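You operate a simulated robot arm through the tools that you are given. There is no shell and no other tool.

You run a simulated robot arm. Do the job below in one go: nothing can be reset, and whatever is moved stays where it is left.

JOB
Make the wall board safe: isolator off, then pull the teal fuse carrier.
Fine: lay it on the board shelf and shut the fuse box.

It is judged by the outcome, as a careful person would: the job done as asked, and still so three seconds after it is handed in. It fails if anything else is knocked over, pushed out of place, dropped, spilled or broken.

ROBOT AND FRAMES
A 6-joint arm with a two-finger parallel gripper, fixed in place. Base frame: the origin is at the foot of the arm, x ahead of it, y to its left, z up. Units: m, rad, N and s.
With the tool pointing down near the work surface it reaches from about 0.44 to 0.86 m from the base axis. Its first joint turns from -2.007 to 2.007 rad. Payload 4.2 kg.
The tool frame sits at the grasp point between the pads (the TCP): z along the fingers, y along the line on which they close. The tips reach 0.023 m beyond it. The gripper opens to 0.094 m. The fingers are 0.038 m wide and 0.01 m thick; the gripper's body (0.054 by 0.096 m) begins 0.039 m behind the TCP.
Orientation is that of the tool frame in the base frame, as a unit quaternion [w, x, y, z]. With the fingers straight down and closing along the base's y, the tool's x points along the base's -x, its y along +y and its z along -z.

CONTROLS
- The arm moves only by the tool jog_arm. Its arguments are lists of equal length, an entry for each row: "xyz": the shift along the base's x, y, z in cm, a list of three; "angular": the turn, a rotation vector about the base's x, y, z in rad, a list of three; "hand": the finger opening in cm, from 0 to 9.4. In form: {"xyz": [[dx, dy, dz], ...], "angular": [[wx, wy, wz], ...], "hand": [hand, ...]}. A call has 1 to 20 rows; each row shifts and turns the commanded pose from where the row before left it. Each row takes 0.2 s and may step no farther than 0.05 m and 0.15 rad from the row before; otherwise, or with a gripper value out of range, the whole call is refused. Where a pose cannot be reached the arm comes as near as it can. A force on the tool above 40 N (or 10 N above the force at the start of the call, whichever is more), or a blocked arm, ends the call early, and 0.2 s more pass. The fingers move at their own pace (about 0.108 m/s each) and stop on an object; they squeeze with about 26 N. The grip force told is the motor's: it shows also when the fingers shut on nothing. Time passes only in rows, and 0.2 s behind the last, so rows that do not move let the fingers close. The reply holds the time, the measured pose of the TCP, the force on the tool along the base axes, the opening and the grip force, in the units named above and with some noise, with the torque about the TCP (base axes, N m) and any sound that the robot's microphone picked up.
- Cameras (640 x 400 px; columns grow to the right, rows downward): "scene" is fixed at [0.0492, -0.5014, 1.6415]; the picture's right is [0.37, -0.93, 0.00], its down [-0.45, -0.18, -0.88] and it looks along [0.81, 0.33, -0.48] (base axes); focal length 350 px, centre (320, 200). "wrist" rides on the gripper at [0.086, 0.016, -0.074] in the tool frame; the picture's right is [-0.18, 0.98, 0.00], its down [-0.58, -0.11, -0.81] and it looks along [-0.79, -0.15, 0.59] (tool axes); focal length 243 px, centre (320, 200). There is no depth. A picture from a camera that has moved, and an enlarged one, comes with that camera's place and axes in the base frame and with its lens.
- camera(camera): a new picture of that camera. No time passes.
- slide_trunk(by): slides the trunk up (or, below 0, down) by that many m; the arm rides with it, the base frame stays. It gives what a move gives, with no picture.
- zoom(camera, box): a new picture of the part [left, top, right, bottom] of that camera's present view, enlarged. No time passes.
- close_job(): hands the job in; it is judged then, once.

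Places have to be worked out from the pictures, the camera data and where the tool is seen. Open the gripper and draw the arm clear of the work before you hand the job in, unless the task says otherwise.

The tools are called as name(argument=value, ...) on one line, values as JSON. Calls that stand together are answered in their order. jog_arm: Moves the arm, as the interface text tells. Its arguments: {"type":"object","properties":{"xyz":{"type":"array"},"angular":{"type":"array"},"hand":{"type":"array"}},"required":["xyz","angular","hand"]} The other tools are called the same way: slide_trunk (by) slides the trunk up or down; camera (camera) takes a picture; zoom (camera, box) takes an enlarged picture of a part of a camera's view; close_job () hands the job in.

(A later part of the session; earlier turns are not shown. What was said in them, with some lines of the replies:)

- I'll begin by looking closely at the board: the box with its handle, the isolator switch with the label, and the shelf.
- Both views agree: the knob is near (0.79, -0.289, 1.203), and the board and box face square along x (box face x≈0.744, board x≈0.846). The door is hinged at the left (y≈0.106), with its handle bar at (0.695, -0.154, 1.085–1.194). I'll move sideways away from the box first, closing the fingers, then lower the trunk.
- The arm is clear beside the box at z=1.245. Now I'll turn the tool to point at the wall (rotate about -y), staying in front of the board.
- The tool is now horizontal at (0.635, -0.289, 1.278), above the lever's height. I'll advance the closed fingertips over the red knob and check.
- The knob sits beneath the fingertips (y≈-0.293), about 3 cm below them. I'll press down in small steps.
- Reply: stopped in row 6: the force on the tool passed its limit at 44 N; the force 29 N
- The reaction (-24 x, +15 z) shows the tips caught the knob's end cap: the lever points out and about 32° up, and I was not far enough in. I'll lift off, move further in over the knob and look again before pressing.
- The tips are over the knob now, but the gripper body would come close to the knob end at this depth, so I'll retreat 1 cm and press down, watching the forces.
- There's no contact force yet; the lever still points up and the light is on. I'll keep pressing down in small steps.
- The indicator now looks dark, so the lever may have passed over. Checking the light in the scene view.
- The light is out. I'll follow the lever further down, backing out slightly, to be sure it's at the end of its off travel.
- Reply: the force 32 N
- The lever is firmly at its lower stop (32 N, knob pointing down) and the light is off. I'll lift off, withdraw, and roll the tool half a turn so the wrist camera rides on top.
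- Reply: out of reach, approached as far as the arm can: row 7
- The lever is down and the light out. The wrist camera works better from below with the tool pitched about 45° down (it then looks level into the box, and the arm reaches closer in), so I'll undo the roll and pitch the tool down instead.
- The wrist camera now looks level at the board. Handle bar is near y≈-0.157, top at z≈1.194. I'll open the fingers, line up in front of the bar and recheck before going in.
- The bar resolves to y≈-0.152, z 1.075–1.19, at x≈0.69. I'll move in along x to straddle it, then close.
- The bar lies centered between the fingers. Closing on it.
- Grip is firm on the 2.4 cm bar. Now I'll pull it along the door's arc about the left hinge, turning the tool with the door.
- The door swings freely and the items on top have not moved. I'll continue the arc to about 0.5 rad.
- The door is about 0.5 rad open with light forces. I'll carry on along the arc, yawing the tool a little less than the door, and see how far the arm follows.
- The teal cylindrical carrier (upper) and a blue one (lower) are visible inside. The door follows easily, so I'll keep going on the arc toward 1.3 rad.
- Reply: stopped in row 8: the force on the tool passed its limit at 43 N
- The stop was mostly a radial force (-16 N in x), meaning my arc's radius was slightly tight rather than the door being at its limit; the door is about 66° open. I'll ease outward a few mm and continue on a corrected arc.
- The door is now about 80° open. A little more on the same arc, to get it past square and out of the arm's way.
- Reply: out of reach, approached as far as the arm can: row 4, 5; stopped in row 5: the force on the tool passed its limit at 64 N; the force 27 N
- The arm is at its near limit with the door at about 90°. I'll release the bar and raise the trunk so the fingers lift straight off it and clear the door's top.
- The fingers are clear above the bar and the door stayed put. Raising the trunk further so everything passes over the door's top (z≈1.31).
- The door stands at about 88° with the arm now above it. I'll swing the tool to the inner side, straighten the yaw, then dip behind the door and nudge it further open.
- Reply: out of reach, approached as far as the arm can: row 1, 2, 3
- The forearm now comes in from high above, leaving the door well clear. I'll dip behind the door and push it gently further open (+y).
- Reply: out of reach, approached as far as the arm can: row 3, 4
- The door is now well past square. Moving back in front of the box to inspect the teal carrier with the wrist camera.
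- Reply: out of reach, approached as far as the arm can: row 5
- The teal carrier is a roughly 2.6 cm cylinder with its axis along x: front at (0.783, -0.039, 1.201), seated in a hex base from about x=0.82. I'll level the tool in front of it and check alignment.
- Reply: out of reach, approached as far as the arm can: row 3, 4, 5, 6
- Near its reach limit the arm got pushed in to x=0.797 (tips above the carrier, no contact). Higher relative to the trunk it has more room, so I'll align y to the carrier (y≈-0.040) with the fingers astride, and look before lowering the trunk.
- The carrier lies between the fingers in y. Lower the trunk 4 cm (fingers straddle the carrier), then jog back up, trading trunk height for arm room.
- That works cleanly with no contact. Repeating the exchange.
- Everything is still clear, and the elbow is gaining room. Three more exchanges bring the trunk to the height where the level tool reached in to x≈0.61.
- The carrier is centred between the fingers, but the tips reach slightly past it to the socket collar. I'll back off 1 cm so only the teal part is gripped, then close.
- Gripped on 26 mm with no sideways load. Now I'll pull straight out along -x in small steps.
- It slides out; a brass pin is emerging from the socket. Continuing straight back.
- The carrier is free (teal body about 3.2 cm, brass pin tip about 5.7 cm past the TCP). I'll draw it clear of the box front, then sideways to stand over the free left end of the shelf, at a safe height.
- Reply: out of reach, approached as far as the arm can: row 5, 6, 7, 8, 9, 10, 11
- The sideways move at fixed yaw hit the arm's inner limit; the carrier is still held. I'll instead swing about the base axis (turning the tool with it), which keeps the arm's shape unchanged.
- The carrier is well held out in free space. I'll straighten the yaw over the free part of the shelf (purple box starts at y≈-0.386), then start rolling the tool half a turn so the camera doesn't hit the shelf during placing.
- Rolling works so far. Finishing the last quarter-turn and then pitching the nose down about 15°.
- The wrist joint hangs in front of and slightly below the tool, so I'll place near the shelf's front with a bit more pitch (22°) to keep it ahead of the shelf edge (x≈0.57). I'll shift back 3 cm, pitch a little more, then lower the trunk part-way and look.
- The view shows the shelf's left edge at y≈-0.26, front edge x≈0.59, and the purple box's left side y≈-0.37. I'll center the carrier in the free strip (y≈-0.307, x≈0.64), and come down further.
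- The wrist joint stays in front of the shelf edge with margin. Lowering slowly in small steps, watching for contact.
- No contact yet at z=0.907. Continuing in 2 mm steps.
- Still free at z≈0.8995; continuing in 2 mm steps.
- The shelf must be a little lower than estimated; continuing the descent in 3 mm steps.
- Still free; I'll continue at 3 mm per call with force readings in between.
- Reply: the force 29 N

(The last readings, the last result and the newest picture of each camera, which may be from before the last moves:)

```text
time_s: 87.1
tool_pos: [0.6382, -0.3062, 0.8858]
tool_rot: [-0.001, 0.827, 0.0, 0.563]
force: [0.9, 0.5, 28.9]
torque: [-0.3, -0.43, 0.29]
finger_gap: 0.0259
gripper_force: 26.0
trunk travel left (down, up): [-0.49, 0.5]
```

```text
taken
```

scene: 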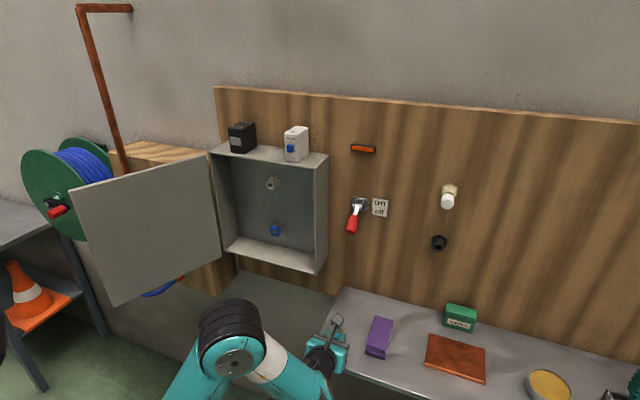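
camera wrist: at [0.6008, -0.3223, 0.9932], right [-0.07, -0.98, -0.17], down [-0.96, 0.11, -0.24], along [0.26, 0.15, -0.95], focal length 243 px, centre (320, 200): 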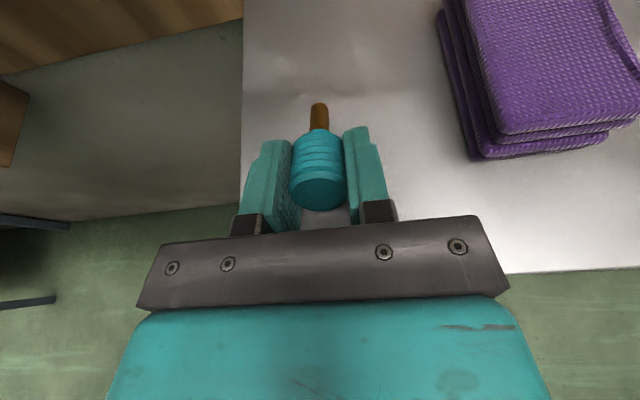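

Contact: the torque places it at the fingertip's lower edge, so the shelf is at z≈0.86 and the carrier is about touching it. I'll relieve 1 mm and open the fingers just slightly so the carrier settles between them.

jog_arm(xyz=[[0, 0, 0.25], [0, 0, 0], [0, 0, 0], [0, 0, 0], [0, 0, 0], [0, 0, 0], [0, 0, 0]], angular=[[0, 0, 0], [0, 0, 0], [0, 0, 0], [0, 0, 0], [0, 0, 0], [0, 0, 0], [0, 0, 0]], hand=[0, 0, 2.8, 3.0, 3.2, 3.4, 3.4])

camera(camera="wrist")

zoom(camera="scene", box=[300, 290, 400, 360])

```text
time_s: 88.7
tool_pos: [0.6385, -0.3036, 0.8861]
tool_rot: [-0.004, 0.828, 0.0, 0.561]
force: [6.6, 10.3, 18.6]
torque: [-0.05, -0.46, 0.44]
finger_gap: 0.0295
gripper_force: 0.1
trunk travel left (down, up): [-0.49, 0.5]
```

```text
taken
camera wrist: at [0.6012, -0.3216, 0.9935], right [-0.07, -0.98, -0.18], down [-0.96, 0.11, -0.24], along [0.25, 0.16, -0.95], focal length 243 px, centre (320, 200)
```

wrist: 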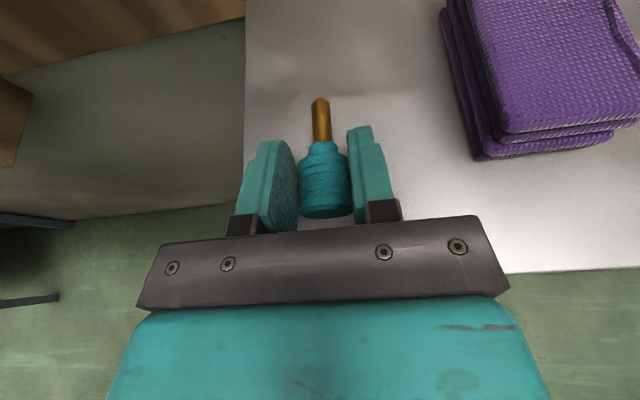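

```text
5.71 times, centred on (350, 325) of scene
camera zoom: at [0.0492, -0.5014, 1.6415], right [0.37, -0.93, 0.0], down [-0.45, -0.18, -0.88], along [0.81, 0.33, -0.48], focal length 2000 px, centre (149, -514)
```

zoom: 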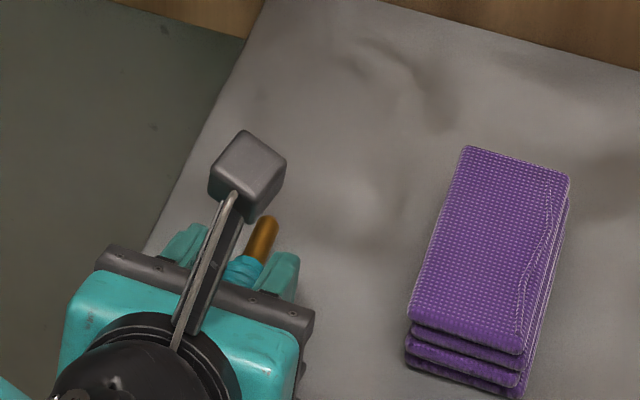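

The carrier now lies flat on the shelf between the fingers. I'll relieve the residual downforce, open wider, and lift straight off.

jog_arm(xyz=[[0, 0, 0.2], [0, 0, 0.2], [0, 0, 0], [0, 0, 0], [0, 0, 0]], angular=[[0, 0, 0], [0, 0, 0], [0, 0, 0], [0, 0, 0], [0, 0, 0]], hand=[3.2, 3.4, 3.8, 4.4, 5])

camera(camera="wrist")

```text
time_s: 89.9
tool_pos: [0.6384, -0.3071, 0.8884]
tool_rot: [-0.002, 0.829, -0.001, 0.559]
force: [0.6, 0.6, -0.8]
torque: [-0.01, 0.02, -0.01]
finger_gap: 0.0502
gripper_force: 0.2
trunk travel left (down, up): [-0.49, 0.5]
```

```text
taken
camera wrist: at [0.6013, -0.3237, 0.9968], right [-0.07, -0.98, -0.18], down [-0.97, 0.11, -0.24], along [0.25, 0.15, -0.96], focal length 243 px, centre (320, 200)
```

wrist: 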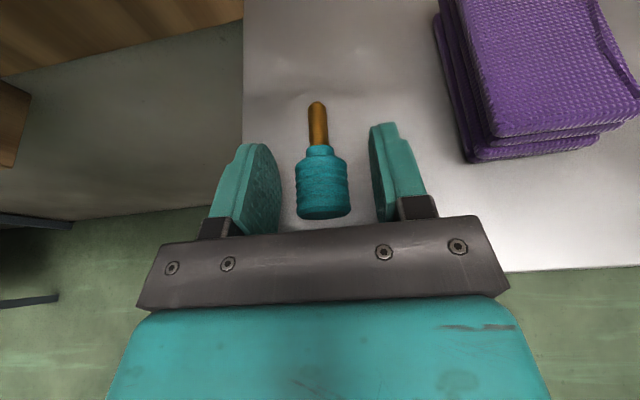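

The carrier lies still and free of both fingers. Lifting straight up with the trunk.

slide_trunk(by=0.12)

camera(camera="wrist")

camera(camera="scene")

```text
time_s: 91.4
tool_pos: [0.6376, -0.3069, 1.0094]
tool_rot: [-0.002, 0.829, -0.002, 0.559]
force: [1.3, -0.1, -0.3]
torque: [-0.01, 0.02, -0.02]
finger_gap: 0.0498
gripper_force: 0.1
trunk travel left (down, up): [-0.61, 0.38]
```

```text
taken
camera wrist: at [0.6014, -0.3236, 1.1169], right [-0.07, -0.98, -0.18], down [-0.97, 0.11, -0.24], along [0.25, 0.15, -0.96], focal length 243 px, centre (320, 200)
```

wrist: 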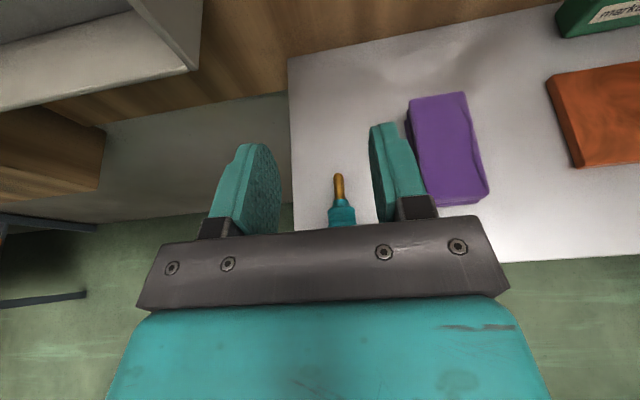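

```text
taken
```

scene: 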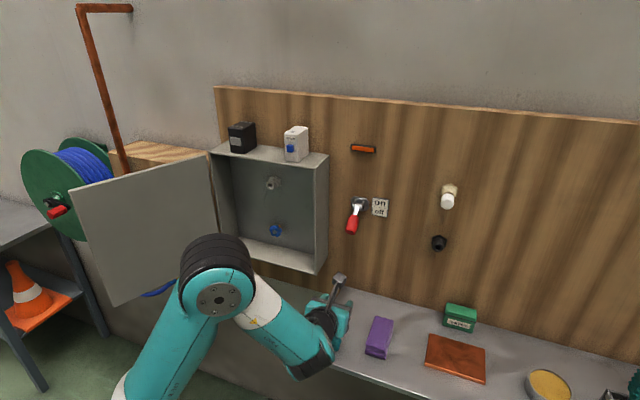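

The carrier lies still on the shelf. Next is the door, which stands about 115° open. I'll raise the trunk, point the tool straight down, and turn it so the camera faces the robot before going over the door to its outer side.

slide_trunk(by=0.26)

jog_arm(xyz=[[-0.5, 0, 1], [-0.5, 0, 1], [-0.5, 0, 1], [-0.5, 0, 1], [-0.5, 0, 1], [-0.5, 0, 1], [-0.5, 0, 1], [-0.5, 0, 1], [-0.5, 0, 1], [0, 0, 0]], angular=[[0, 0.132, 0], [0, 0.132, 0], [0, 0.132, 0], [0, 0.132, 0], [0, 0.132, 0], [0, 0.132, 0], [0, 0.132, 0], [0, 0.132, 0], [0, 0.132, 0], [0, 0, 0]], hand=[4, 3, 2, 1, 0, 0, 0, 0, 0, 0])

camera(camera="scene")

```text
time_s: 94.1
tool_pos: [0.6391, -0.3072, 1.2693]
tool_rot: [-0.003, 0.829, -0.001, 0.559]
force: [0.2, 0.5, -0.4]
torque: [-0.03, 0.03, 0.0]
finger_gap: 0.05
gripper_force: 0.0
trunk travel left (down, up): [-0.87, 0.12]
```

```text
time_s: 96.3
tool_pos: [0.5929, -0.3067, 1.3578]
tool_rot: [-0.001, 1.0, -0.003, -0.001]
force: [0.5, -0.6, -0.6]
torque: [-0.01, 0.02, 0.05]
finger_gap: 0.0001
gripper_force: 25.9
trunk travel left (down, up): [-0.87, 0.12]
```

```text
taken
```

scene: 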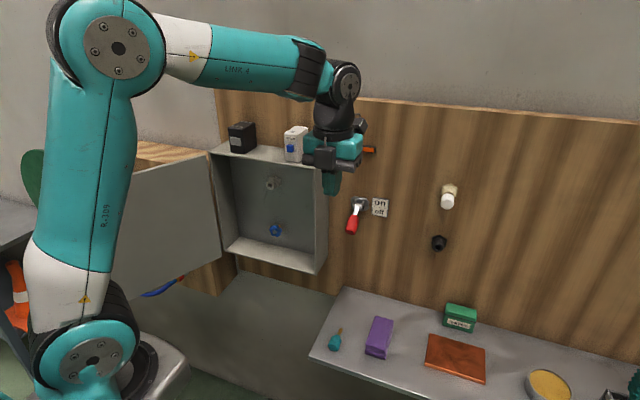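

The carrier is visible lying on the shelf. Tool is vertical; now turning it half a turn about the vertical (undoing the roll) in free space.

jog_arm(xyz=[[0, 0, 0], [0, 0, 0], [0, 0, 0], [0, 0, 0], [0, 0, 0], [0, 0, 0], [0, 0, 0], [0, 0, 0], [0, 0, 0], [0, 0, 0], [0, 0, 0]], angular=[[0, 0, 0.1428], [0, 0, 0.1428], [0, 0, 0.1428], [0, 0, 0.1428], [0, 0, 0.1428], [0, 0, 0.1428], [0, 0, 0.1428], [0, 0, 0.1428], [0, 0, 0.1428], [0, 0, 0.1428], [0, 0, 0.1428]], hand=[0, 0, 0, 0, 0, 0, 0, 0, 0, 0, 0])

jog_arm(xyz=[[0, 0, 0], [0, 0, 0], [0, 0, 0], [0, 0, 0], [0, 0, 0], [0, 0, 0], [0, 0, 0], [0, 0, 0], [0, 0, 0], [0, 0, 0], [0, 0, 0], [0, 0, 0]], angular=[[0, 0, 0.1428], [0, 0, 0.1428], [0, 0, 0.1428], [0, 0, 0.1428], [0, 0, 0.1428], [0, 0, 0.1428], [0, 0, 0.1428], [0, 0, 0.1428], [0, 0, 0.1428], [0, 0, 0.1428], [0, 0, 0.1428], [0, 0, 0]], hand=[0, 0, 0, 0, 0, 0, 0, 0, 0, 0, 0, 0])

```text
time_s: 98.7
tool_pos: [0.594, -0.3058, 1.3585]
tool_rot: [0.0, 0.707, 0.707, -0.001]
force: [0.5, 0.9, -0.5]
torque: [-0.02, -0.01, 0.05]
finger_gap: 0.0
gripper_force: 25.8
trunk travel left (down, up): [-0.87, 0.12]
```

```text
time_s: 101.3
tool_pos: [0.5931, -0.3066, 1.3593]
tool_rot: [0.0, 0.002, 1.0, -0.001]
force: [0.2, 0.2, 0.0]
torque: [0.01, -0.02, 0.0]
finger_gap: 0.0004
gripper_force: 26.0
trunk travel left (down, up): [-0.87, 0.12]
```

Now carrying the tool over the open door's top (z≥1.38) to the door's outer side.

jog_arm(xyz=[[0, 4.7, 1], [0, 4.7, 1], [0, 4.7, 0.5], [-0.3, 4.7, 0], [-0.3, 4.7, 0], [-0.3, 4.7, 0], [-0.3, 4.7, 0], [-0.3, 4.7, 0], [-0.3, 4.7, 0], [-0.3, 4.7, 0], [-0.3, 4.7, 0], [-0.3, 4.7, 0], [0, 1, 0], [0, 0, 0]], angular=[[0, 0, 0], [0, 0, 0], [0, 0, 0], [0, 0, 0], [0, 0, 0], [0, 0, 0], [0, 0, 0], [0, 0, 0], [0, 0, 0], [0, 0, 0], [0, 0, 0], [0, 0, 0], [0, 0, 0], [0, 0, 0]], hand=[0, 0, 0, 0, 0, 0, 0, 0, 0, 0, 0, 0, 0, 0])

camera(camera="scene")

camera(camera="wrist")

```text
time_s: 104.3
tool_pos: [0.5652, 0.2663, 1.384]
tool_rot: [-0.001, 0.003, 1.0, -0.002]
force: [-1.1, 0.4, -0.8]
torque: [0.02, 0.03, -0.04]
finger_gap: 0.0001
gripper_force: 26.6
trunk travel left (down, up): [-0.87, 0.12]
```

```text
taken
```

scene: 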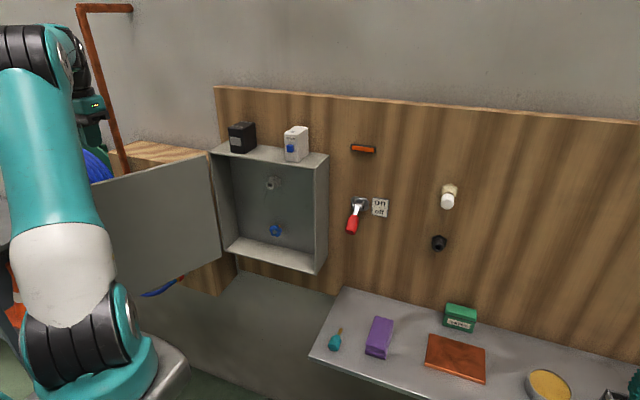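

```text
taken
camera wrist: at [0.4788, 0.2833, 1.4583], right [0.19, 0.98, 0.0], down [0.58, -0.11, 0.81], along [0.79, -0.15, -0.59], focal length 243 px, centre (320, 200)
```

wrist: 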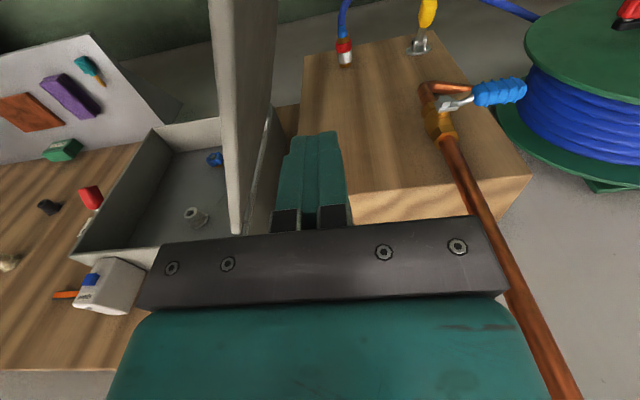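

The wrist view shows the fingers on the outer (+y) side of the door with nothing beneath. I'll lower the tips about 5 cm below the door's top and approach the outer face.

jog_arm(xyz=[[0, 0, -3.5], [0, 0, -3.5], [0, 0, -3], [0.2, -2, 0], [0.2, -2, 0], [0, 0, 0]], angular=[[0, 0, 0], [0, 0, 0], [0, 0, 0], [0, 0, 0], [0, 0, 0], [0, 0, 0]], hand=[0, 0, 0, 0, 0, 0])

camera(camera="wrist")

```text
time_s: 105.7
tool_pos: [0.5692, 0.2283, 1.2847]
tool_rot: [0.0, 0.003, 1.0, -0.001]
force: [-0.4, 0.6, -0.2]
torque: [0.01, 0.04, -0.02]
finger_gap: 0.0001
gripper_force: 26.7
trunk travel left (down, up): [-0.87, 0.12]
```

```text
taken
camera wrist: at [0.4828, 0.2437, 1.3586], right [0.19, 0.98, 0.0], down [0.58, -0.11, 0.81], along [0.79, -0.15, -0.59], focal length 243 px, centre (320, 200)
```

wrist: 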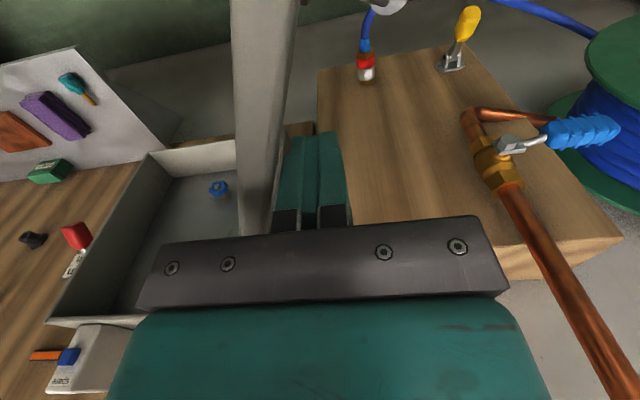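

The fingers hang beside the outer face with good clearance. Pushing the door along its closing arc, first half.

jog_arm(xyz=[[0.1, -2.2, 0], [-1.05, -2.6, 0], [-1.05, -2.64, 0], [-0.26, -2.67, 0], [-0.26, -2.67, 0], [0.34, -2.4, 0], [0.35, -2.37, 0], [0, 0, 0]], angular=[[0, 0, 0], [0, 0, 0], [0, 0, 0], [0, 0, 0], [0, 0, 0], [0, 0, 0], [0, 0, 0], [0, 0, 0]], hand=[0, 0, 0, 0, 0, 0, 0, 0])

camera(camera="scene")

camera(camera="wrist")

```text
time_s: 107.5
tool_pos: [0.5523, 0.0523, 1.2854]
tool_rot: [0.0, 0.002, 1.0, -0.001]
force: [0.2, -0.1, 0.2]
torque: [0.01, 0.02, 0.01]
finger_gap: 0.0
gripper_force: 26.1
trunk travel left (down, up): [-0.87, 0.12]
```

```text
taken
```

scene: 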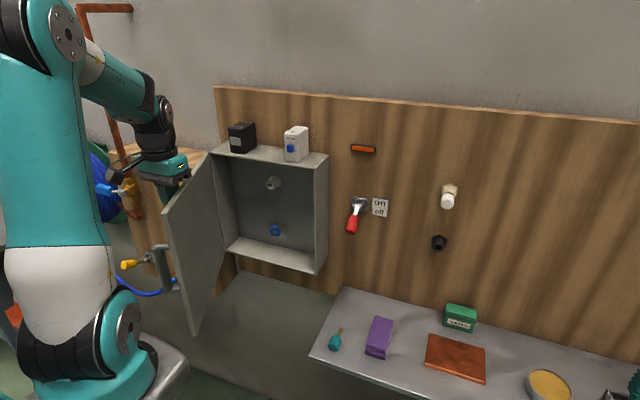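

```text
taken
camera wrist: at [0.4653, 0.0692, 1.3587], right [0.19, 0.98, 0.0], down [0.58, -0.11, 0.81], along [0.79, -0.15, -0.59], focal length 243 px, centre (320, 200)
```

wrist: 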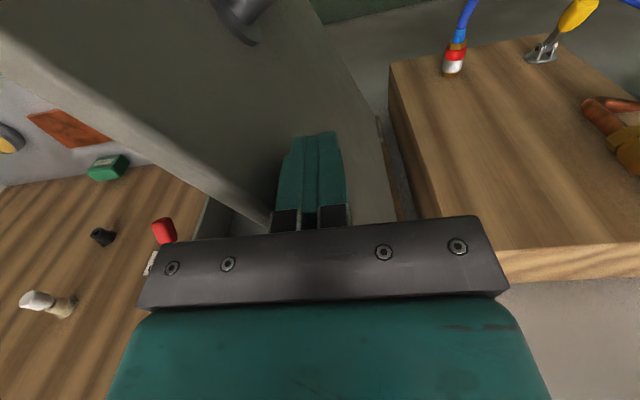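

The door follows well (about 70° now). Continuing the arc down to about 15°.

jog_arm(xyz=[[0.7, -2.3, 0], [1.0, -2.25, 0], [1.4, -2.05, 0], [1.6, -2.0, 0], [1.95, -1.7, 0], [2.1, -1.55, 0], [1.6, -0.8, 0], [1.5, -0.75, 0], [0, 0, 0]], angular=[[0, 0, 0], [0, 0, 0], [0, 0, 0], [0, 0, 0], [0, 0, 0], [0, 0, 0], [0, 0, 0], [0, 0, 0], [0, 0, 0]], hand=[0, 0, 0, 0, 0, 0, 0, 0, 0])

camera(camera="scene")

camera(camera="wrist")

```text
time_s: 109.5
tool_pos: [0.672, -0.0826, 1.2858]
tool_rot: [0.001, 0.003, 1.0, -0.002]
force: [-0.3, 0.4, 1.1]
torque: [0.0, 0.01, 0.01]
finger_gap: 0.0002
gripper_force: 26.0
trunk travel left (down, up): [-0.87, 0.12]
```

```text
taken
```

scene: 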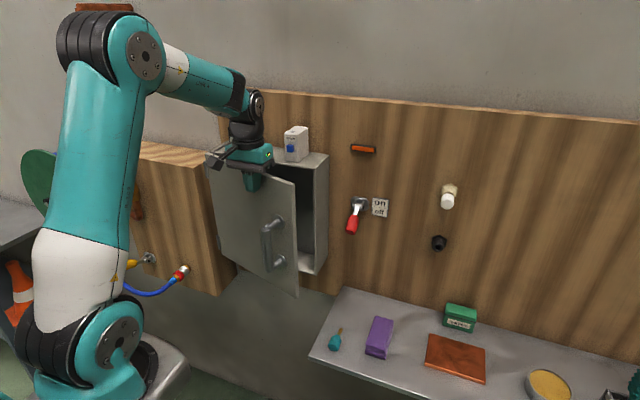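

```text
taken
camera wrist: at [0.5853, -0.0656, 1.3597], right [0.19, 0.98, 0.0], down [0.58, -0.11, 0.81], along [0.79, -0.15, -0.59], focal length 243 px, centre (320, 200)
```

wrist: 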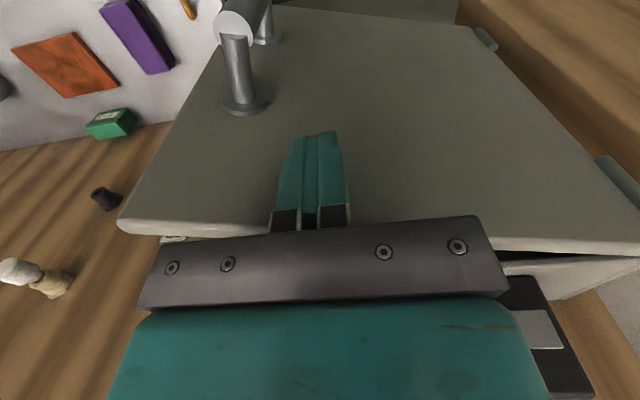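

The door is about 15° from closed. I'll back off a little, tilt the tool to 45° so nothing overhangs the items on top, then push the door shut on its face beside the handle.

jog_arm(xyz=[[-2, 0, 0], [-1, 0, -0.5], [0, -0.3, -0.6], [0, -0.3, -0.6], [0, -0.3, -0.6], [0, -0.3, -0.6], [0, -0.3, -0.6], [0, 0, 0]], angular=[[0, 0, 0], [0, -0.131, 0], [0, -0.131, 0], [0, -0.131, 0], [0, -0.131, 0], [0, -0.131, 0], [0, -0.131, 0], [0, 0, 0]], hand=[0, 0, 0, 0, 0, 0, 0, 0])

camera(camera="wrist")

camera(camera="scene")

```text
time_s: 111.3
tool_pos: [0.641, -0.0971, 1.2506]
tool_rot: [0.383, 0.002, 0.924, 0.001]
force: [-0.4, 0.0, -0.2]
torque: [0.02, -0.01, 0.0]
finger_gap: 0.0
gripper_force: 25.9
trunk travel left (down, up): [-0.87, 0.12]
```

```text
taken
camera wrist: at [0.5266, -0.0802, 1.2407], right [0.14, 0.98, 0.13], down [-0.16, -0.11, 0.98], along [0.98, -0.15, 0.14], focal length 243 px, centre (320, 200)
```

wrist: 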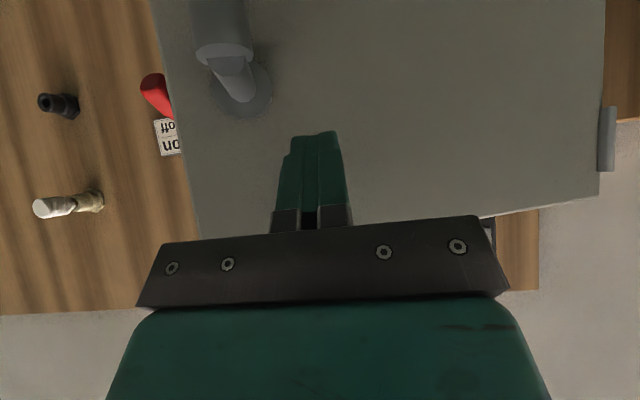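

```text
taken
```

scene: 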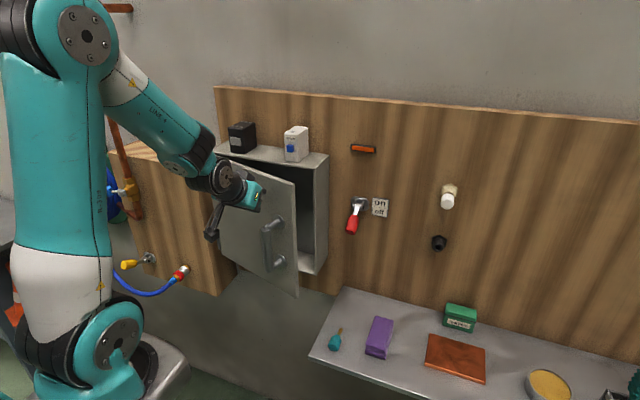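

Aligned with the door face beside the handle. Pushing forward gently toward closed.

jog_arm(xyz=[[1, 0, 0], [1, 0, 0], [1, 0, 0], [1, 0, 0], [1, 0, 0], [0.8, 0, 0], [0.5, 0, 0], [0.4, 0, 0], [0, 0, 0]], angular=[[0, 0, 0], [0, 0, 0], [0, 0, 0], [0, 0, 0], [0, 0, 0], [0, 0, 0], [0, 0, 0], [0, 0, 0], [0, 0, 0]], hand=[0, 0, 0, 0, 0, 0, 0, 0, 0])

zoom(camera="scene", box=[190, 110, 370, 300])

```text
time_s: 113.3
tool_pos: [0.7081, -0.0961, 1.2504]
tool_rot: [0.383, 0.003, 0.924, 0.0]
force: [-0.1, 0.1, 0.2]
torque: [-0.01, -0.02, 0.03]
finger_gap: 0.0
gripper_force: 26.1
trunk travel left (down, up): [-0.87, 0.12]
```

```text
2.11 times, centred on (280, 205) of scene
camera zoom: at [0.0492, -0.5014, 1.6415], right [0.37, -0.93, 0.0], down [-0.45, -0.18, -0.88], along [0.81, 0.33, -0.48], focal length 737 px, centre (404, 190)
```

zoom: 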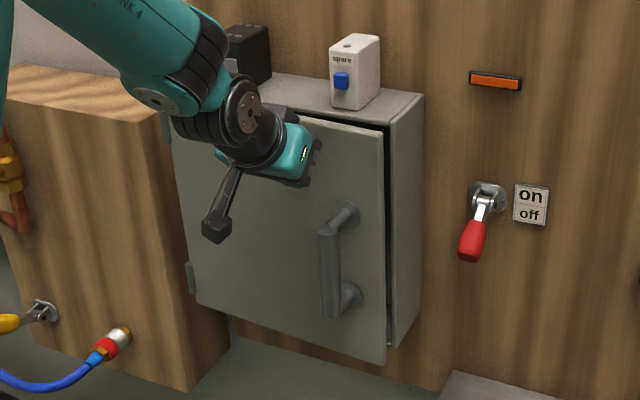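

Nearly shut, with only a thin gap at the right. Continuing in 3 mm steps until it seats.

jog_arm(xyz=[[0.3, 0, 0], [0.3, 0, 0], [0.3, 0, 0], [0, 0, 0]], angular=[[0, 0, 0], [0, 0, 0], [0, 0, 0], [0, 0, 0]], hand=[0, 0, 0, 0])

jog_arm(xyz=[[0.3, 0, 0], [0, 0, 0]], angular=[[0, 0, 0], [0, 0, 0]], hand=[0, 0])

jog_arm(xyz=[[0.3, 0, 0], [0, 0, 0]], angular=[[0, 0, 0], [0, 0, 0]], hand=[0, 0])

zoom(camera="scene", box=[190, 110, 370, 300])

```text
time_s: 114.3
tool_pos: [0.7172, -0.0969, 1.2487]
tool_rot: [0.382, 0.003, 0.924, -0.001]
force: [-0.1, 0.1, 0.5]
torque: [0.01, 0.07, 0.01]
finger_gap: 0.0
gripper_force: 26.7
trunk travel left (down, up): [-0.87, 0.12]
```

```text
time_s: 114.9
tool_pos: [0.7195, -0.0975, 1.2489]
tool_rot: [0.382, 0.003, 0.924, 0.0]
force: [-0.3, -0.9, 0.3]
torque: [-0.03, 0.0, 0.01]
finger_gap: 0.0003
gripper_force: 26.4
trunk travel left (down, up): [-0.87, 0.12]
```

```text
time_s: 115.5
tool_pos: [0.7227, -0.097, 1.2496]
tool_rot: [0.384, 0.003, 0.923, 0.001]
force: [-0.1, 0.8, 0.1]
torque: [0.01, 0.01, 0.04]
finger_gap: 0.0
gripper_force: 25.8
trunk travel left (down, up): [-0.87, 0.12]
```

```text
2.11 times, centred on (280, 205) of scene
camera zoom: at [0.0492, -0.5014, 1.6415], right [0.37, -0.93, 0.0], down [-0.45, -0.18, -0.88], along [0.81, 0.33, -0.48], focal length 737 px, centre (404, 190)
```

zoom: 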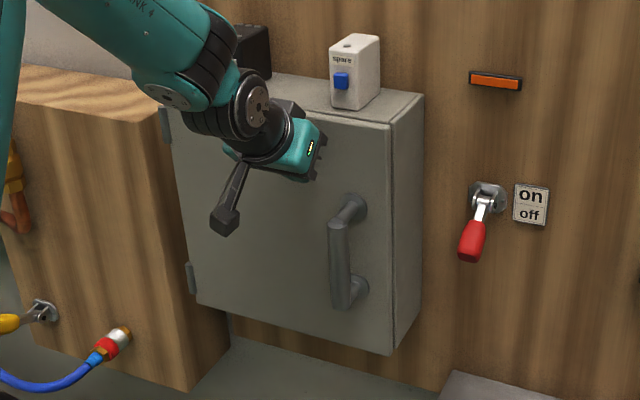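

It looks flush now. I'll press a little more to feel the door seat.

jog_arm(xyz=[[0.3, 0, 0], [0, 0, 0]], angular=[[0, 0, 0], [0, 0, 0]], hand=[0, 0])

jog_arm(xyz=[[0.3, 0, 0], [0, 0, 0]], angular=[[0, 0, 0], [0, 0, 0]], hand=[0, 0])

zoom(camera="scene", box=[270, 130, 350, 290])

```text
time_s: 116.1
tool_pos: [0.7239, -0.0968, 1.2492]
tool_rot: [0.383, 0.003, 0.924, 0.0]
force: [-11.4, -1.7, 2.8]
torque: [0.04, -0.05, -0.01]
finger_gap: 0.0
gripper_force: 26.3
trunk travel left (down, up): [-0.87, 0.12]
```

```text
time_s: 116.7
tool_pos: [0.7241, -0.0955, 1.2497]
tool_rot: [0.382, 0.002, 0.924, 0.001]
force: [-38.1, 1.8, 6.8]
torque: [-0.18, -0.08, 0.06]
finger_gap: 0.0
gripper_force: 25.6
trunk travel left (down, up): [-0.87, 0.12]
```

```text
2.50 times, centred on (310, 210) of scene
camera zoom: at [0.0492, -0.5014, 1.6415], right [0.37, -0.93, 0.0], down [-0.45, -0.18, -0.88], along [0.81, 0.33, -0.48], focal length 875 px, centre (345, 175)
```

zoom: 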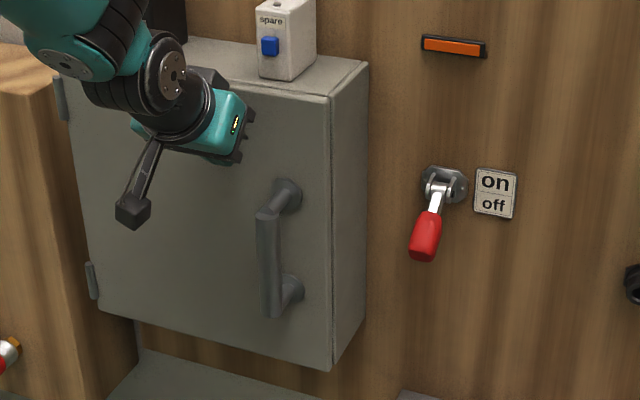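

The door is firmly seated (38 N against the frame, flush on all sides). Now I'll withdraw straight back, open the gripper and check everything.

jog_arm(xyz=[[-0.5, 0, 0], [-2, 0, 0], [-3, 0, 0], [-3, 0, 0], [0, 0, 3], [0, 0, 3], [0, 0, 3], [0, 0, 0]], angular=[[0, 0, 0], [0, 0, 0], [0, 0, 0], [0, 0, 0], [0, 0, 0], [0, 0, 0], [0, 0, 0], [0, 0, 0]], hand=[0, 0, 0, 3, 6, 8, 8, 8])

camera(camera="scene")

zoom(camera="scene", box=[190, 110, 400, 290])

zoom(camera="scene", box=[300, 280, 500, 400])

```text
time_s: 118.5
tool_pos: [0.6444, -0.0977, 1.3404]
tool_rot: [0.383, 0.002, 0.924, 0.001]
force: [-0.7, -1.1, -0.1]
torque: [-0.03, 0.01, -0.01]
finger_gap: 0.0797
gripper_force: 0.0
trunk travel left (down, up): [-0.87, 0.12]
```

```text
taken
```

scene: 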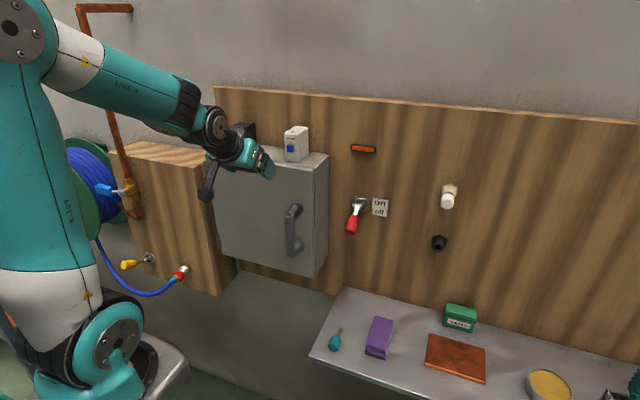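

```text
2.22 times, centred on (295, 200) of scene
camera zoom: at [0.0492, -0.5014, 1.6415], right [0.37, -0.93, 0.0], down [-0.45, -0.18, -0.88], along [0.81, 0.33, -0.48], focal length 778 px, centre (376, 200)
```

zoom: 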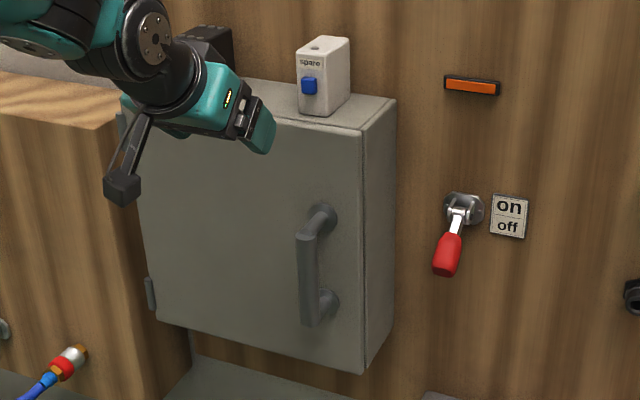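

```text
3.20 times, centred on (400, 340) of scene
camera zoom: at [0.0492, -0.5014, 1.6415], right [0.37, -0.93, 0.0], down [-0.45, -0.18, -0.88], along [0.81, 0.33, -0.48], focal length 1120 px, centre (64, -248)
```

zoom: 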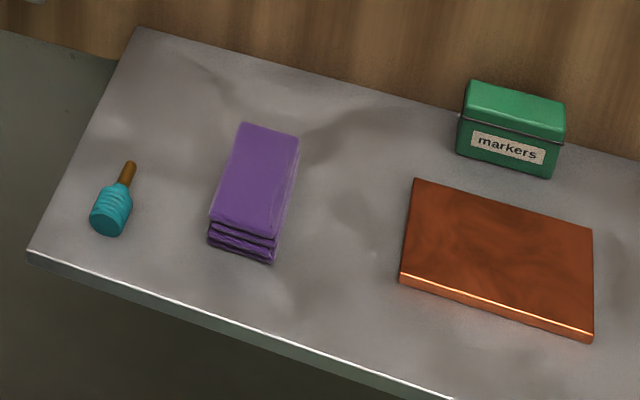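

Isolator off and lamp dark, the door shut flush, the carrier lying on the shelf, and the rest undisturbed. I'll draw the arm back to its parking pose, further clear of the box.

jog_arm(xyz=[[-0.8, -0.5, 1], [-0.8, -0.5, 1], [-0.8, -0.5, 1], [-0.8, -0.5, 1], [-0.8, -0.5, 1], [-0.8, -0.5, 0.5], [0, 0, 0], [0, 0, 0], [0, 0, 0]], angular=[[0, 0.131, 0], [0, 0.131, 0], [0, 0.131, 0], [0, 0.131, 0], [0, 0.131, 0], [0, 0.131, 0], [0, 0, 0], [0, 0, 0], [0, 0, 0]], hand=[9, 9, 9, 9, 9, 9, 9, 9, 9])

camera(camera="scene")

camera(camera="wrist")

```text
time_s: 120.5
tool_pos: [0.5948, -0.1273, 1.3947]
tool_rot: [0.0, 0.002, 1.0, -0.001]
force: [0.5, -0.1, -0.3]
torque: [-0.03, 0.01, -0.02]
finger_gap: 0.0901
gripper_force: 0.0
trunk travel left (down, up): [-0.87, 0.12]
```

```text
taken
```

scene: 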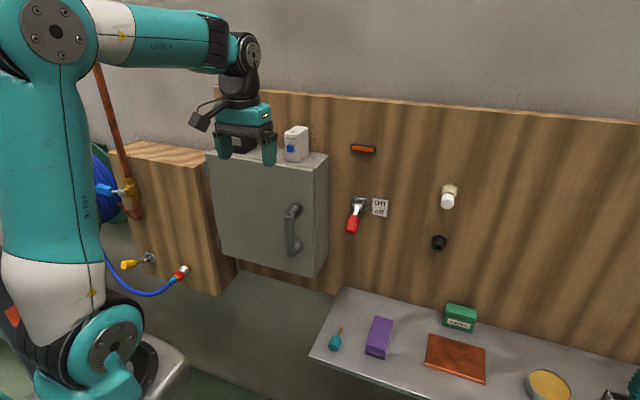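

```text
taken
camera wrist: at [0.509, -0.1106, 1.4686], right [0.19, 0.98, 0.0], down [0.58, -0.11, 0.81], along [0.79, -0.15, -0.59], focal length 243 px, centre (320, 200)
```

wrist: 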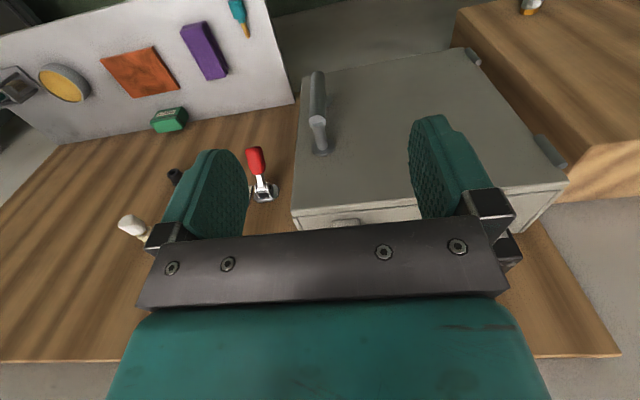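

Both views confirm the finished state: lever down at off with the lamp dark, fuse box shut, teal carrier resting on the shelf, gripper open and arm clear. I'm handing the job in.

close_job()

```text
The job is handed in.
```

The wall board is safe: the isolator is off and the teal fuse carrier is out, lying on the board shelf with the fuse box shut.

- **Isolator:** the lever is down against its lower stop at "off", and the indicator lamp has gone dark.
- **Fuse carrier:** it came straight out of its socket. It lies on its side at the left end of the shelf, next to the purple cloth.
- **Fuse box:** the door is flush with the frame and was pressed until it stopped firmly.
- **Everything else:** the final pictures show the two items on top of the box and the things on the shelf where they were. The gripper is open and the arm is clear of the work.
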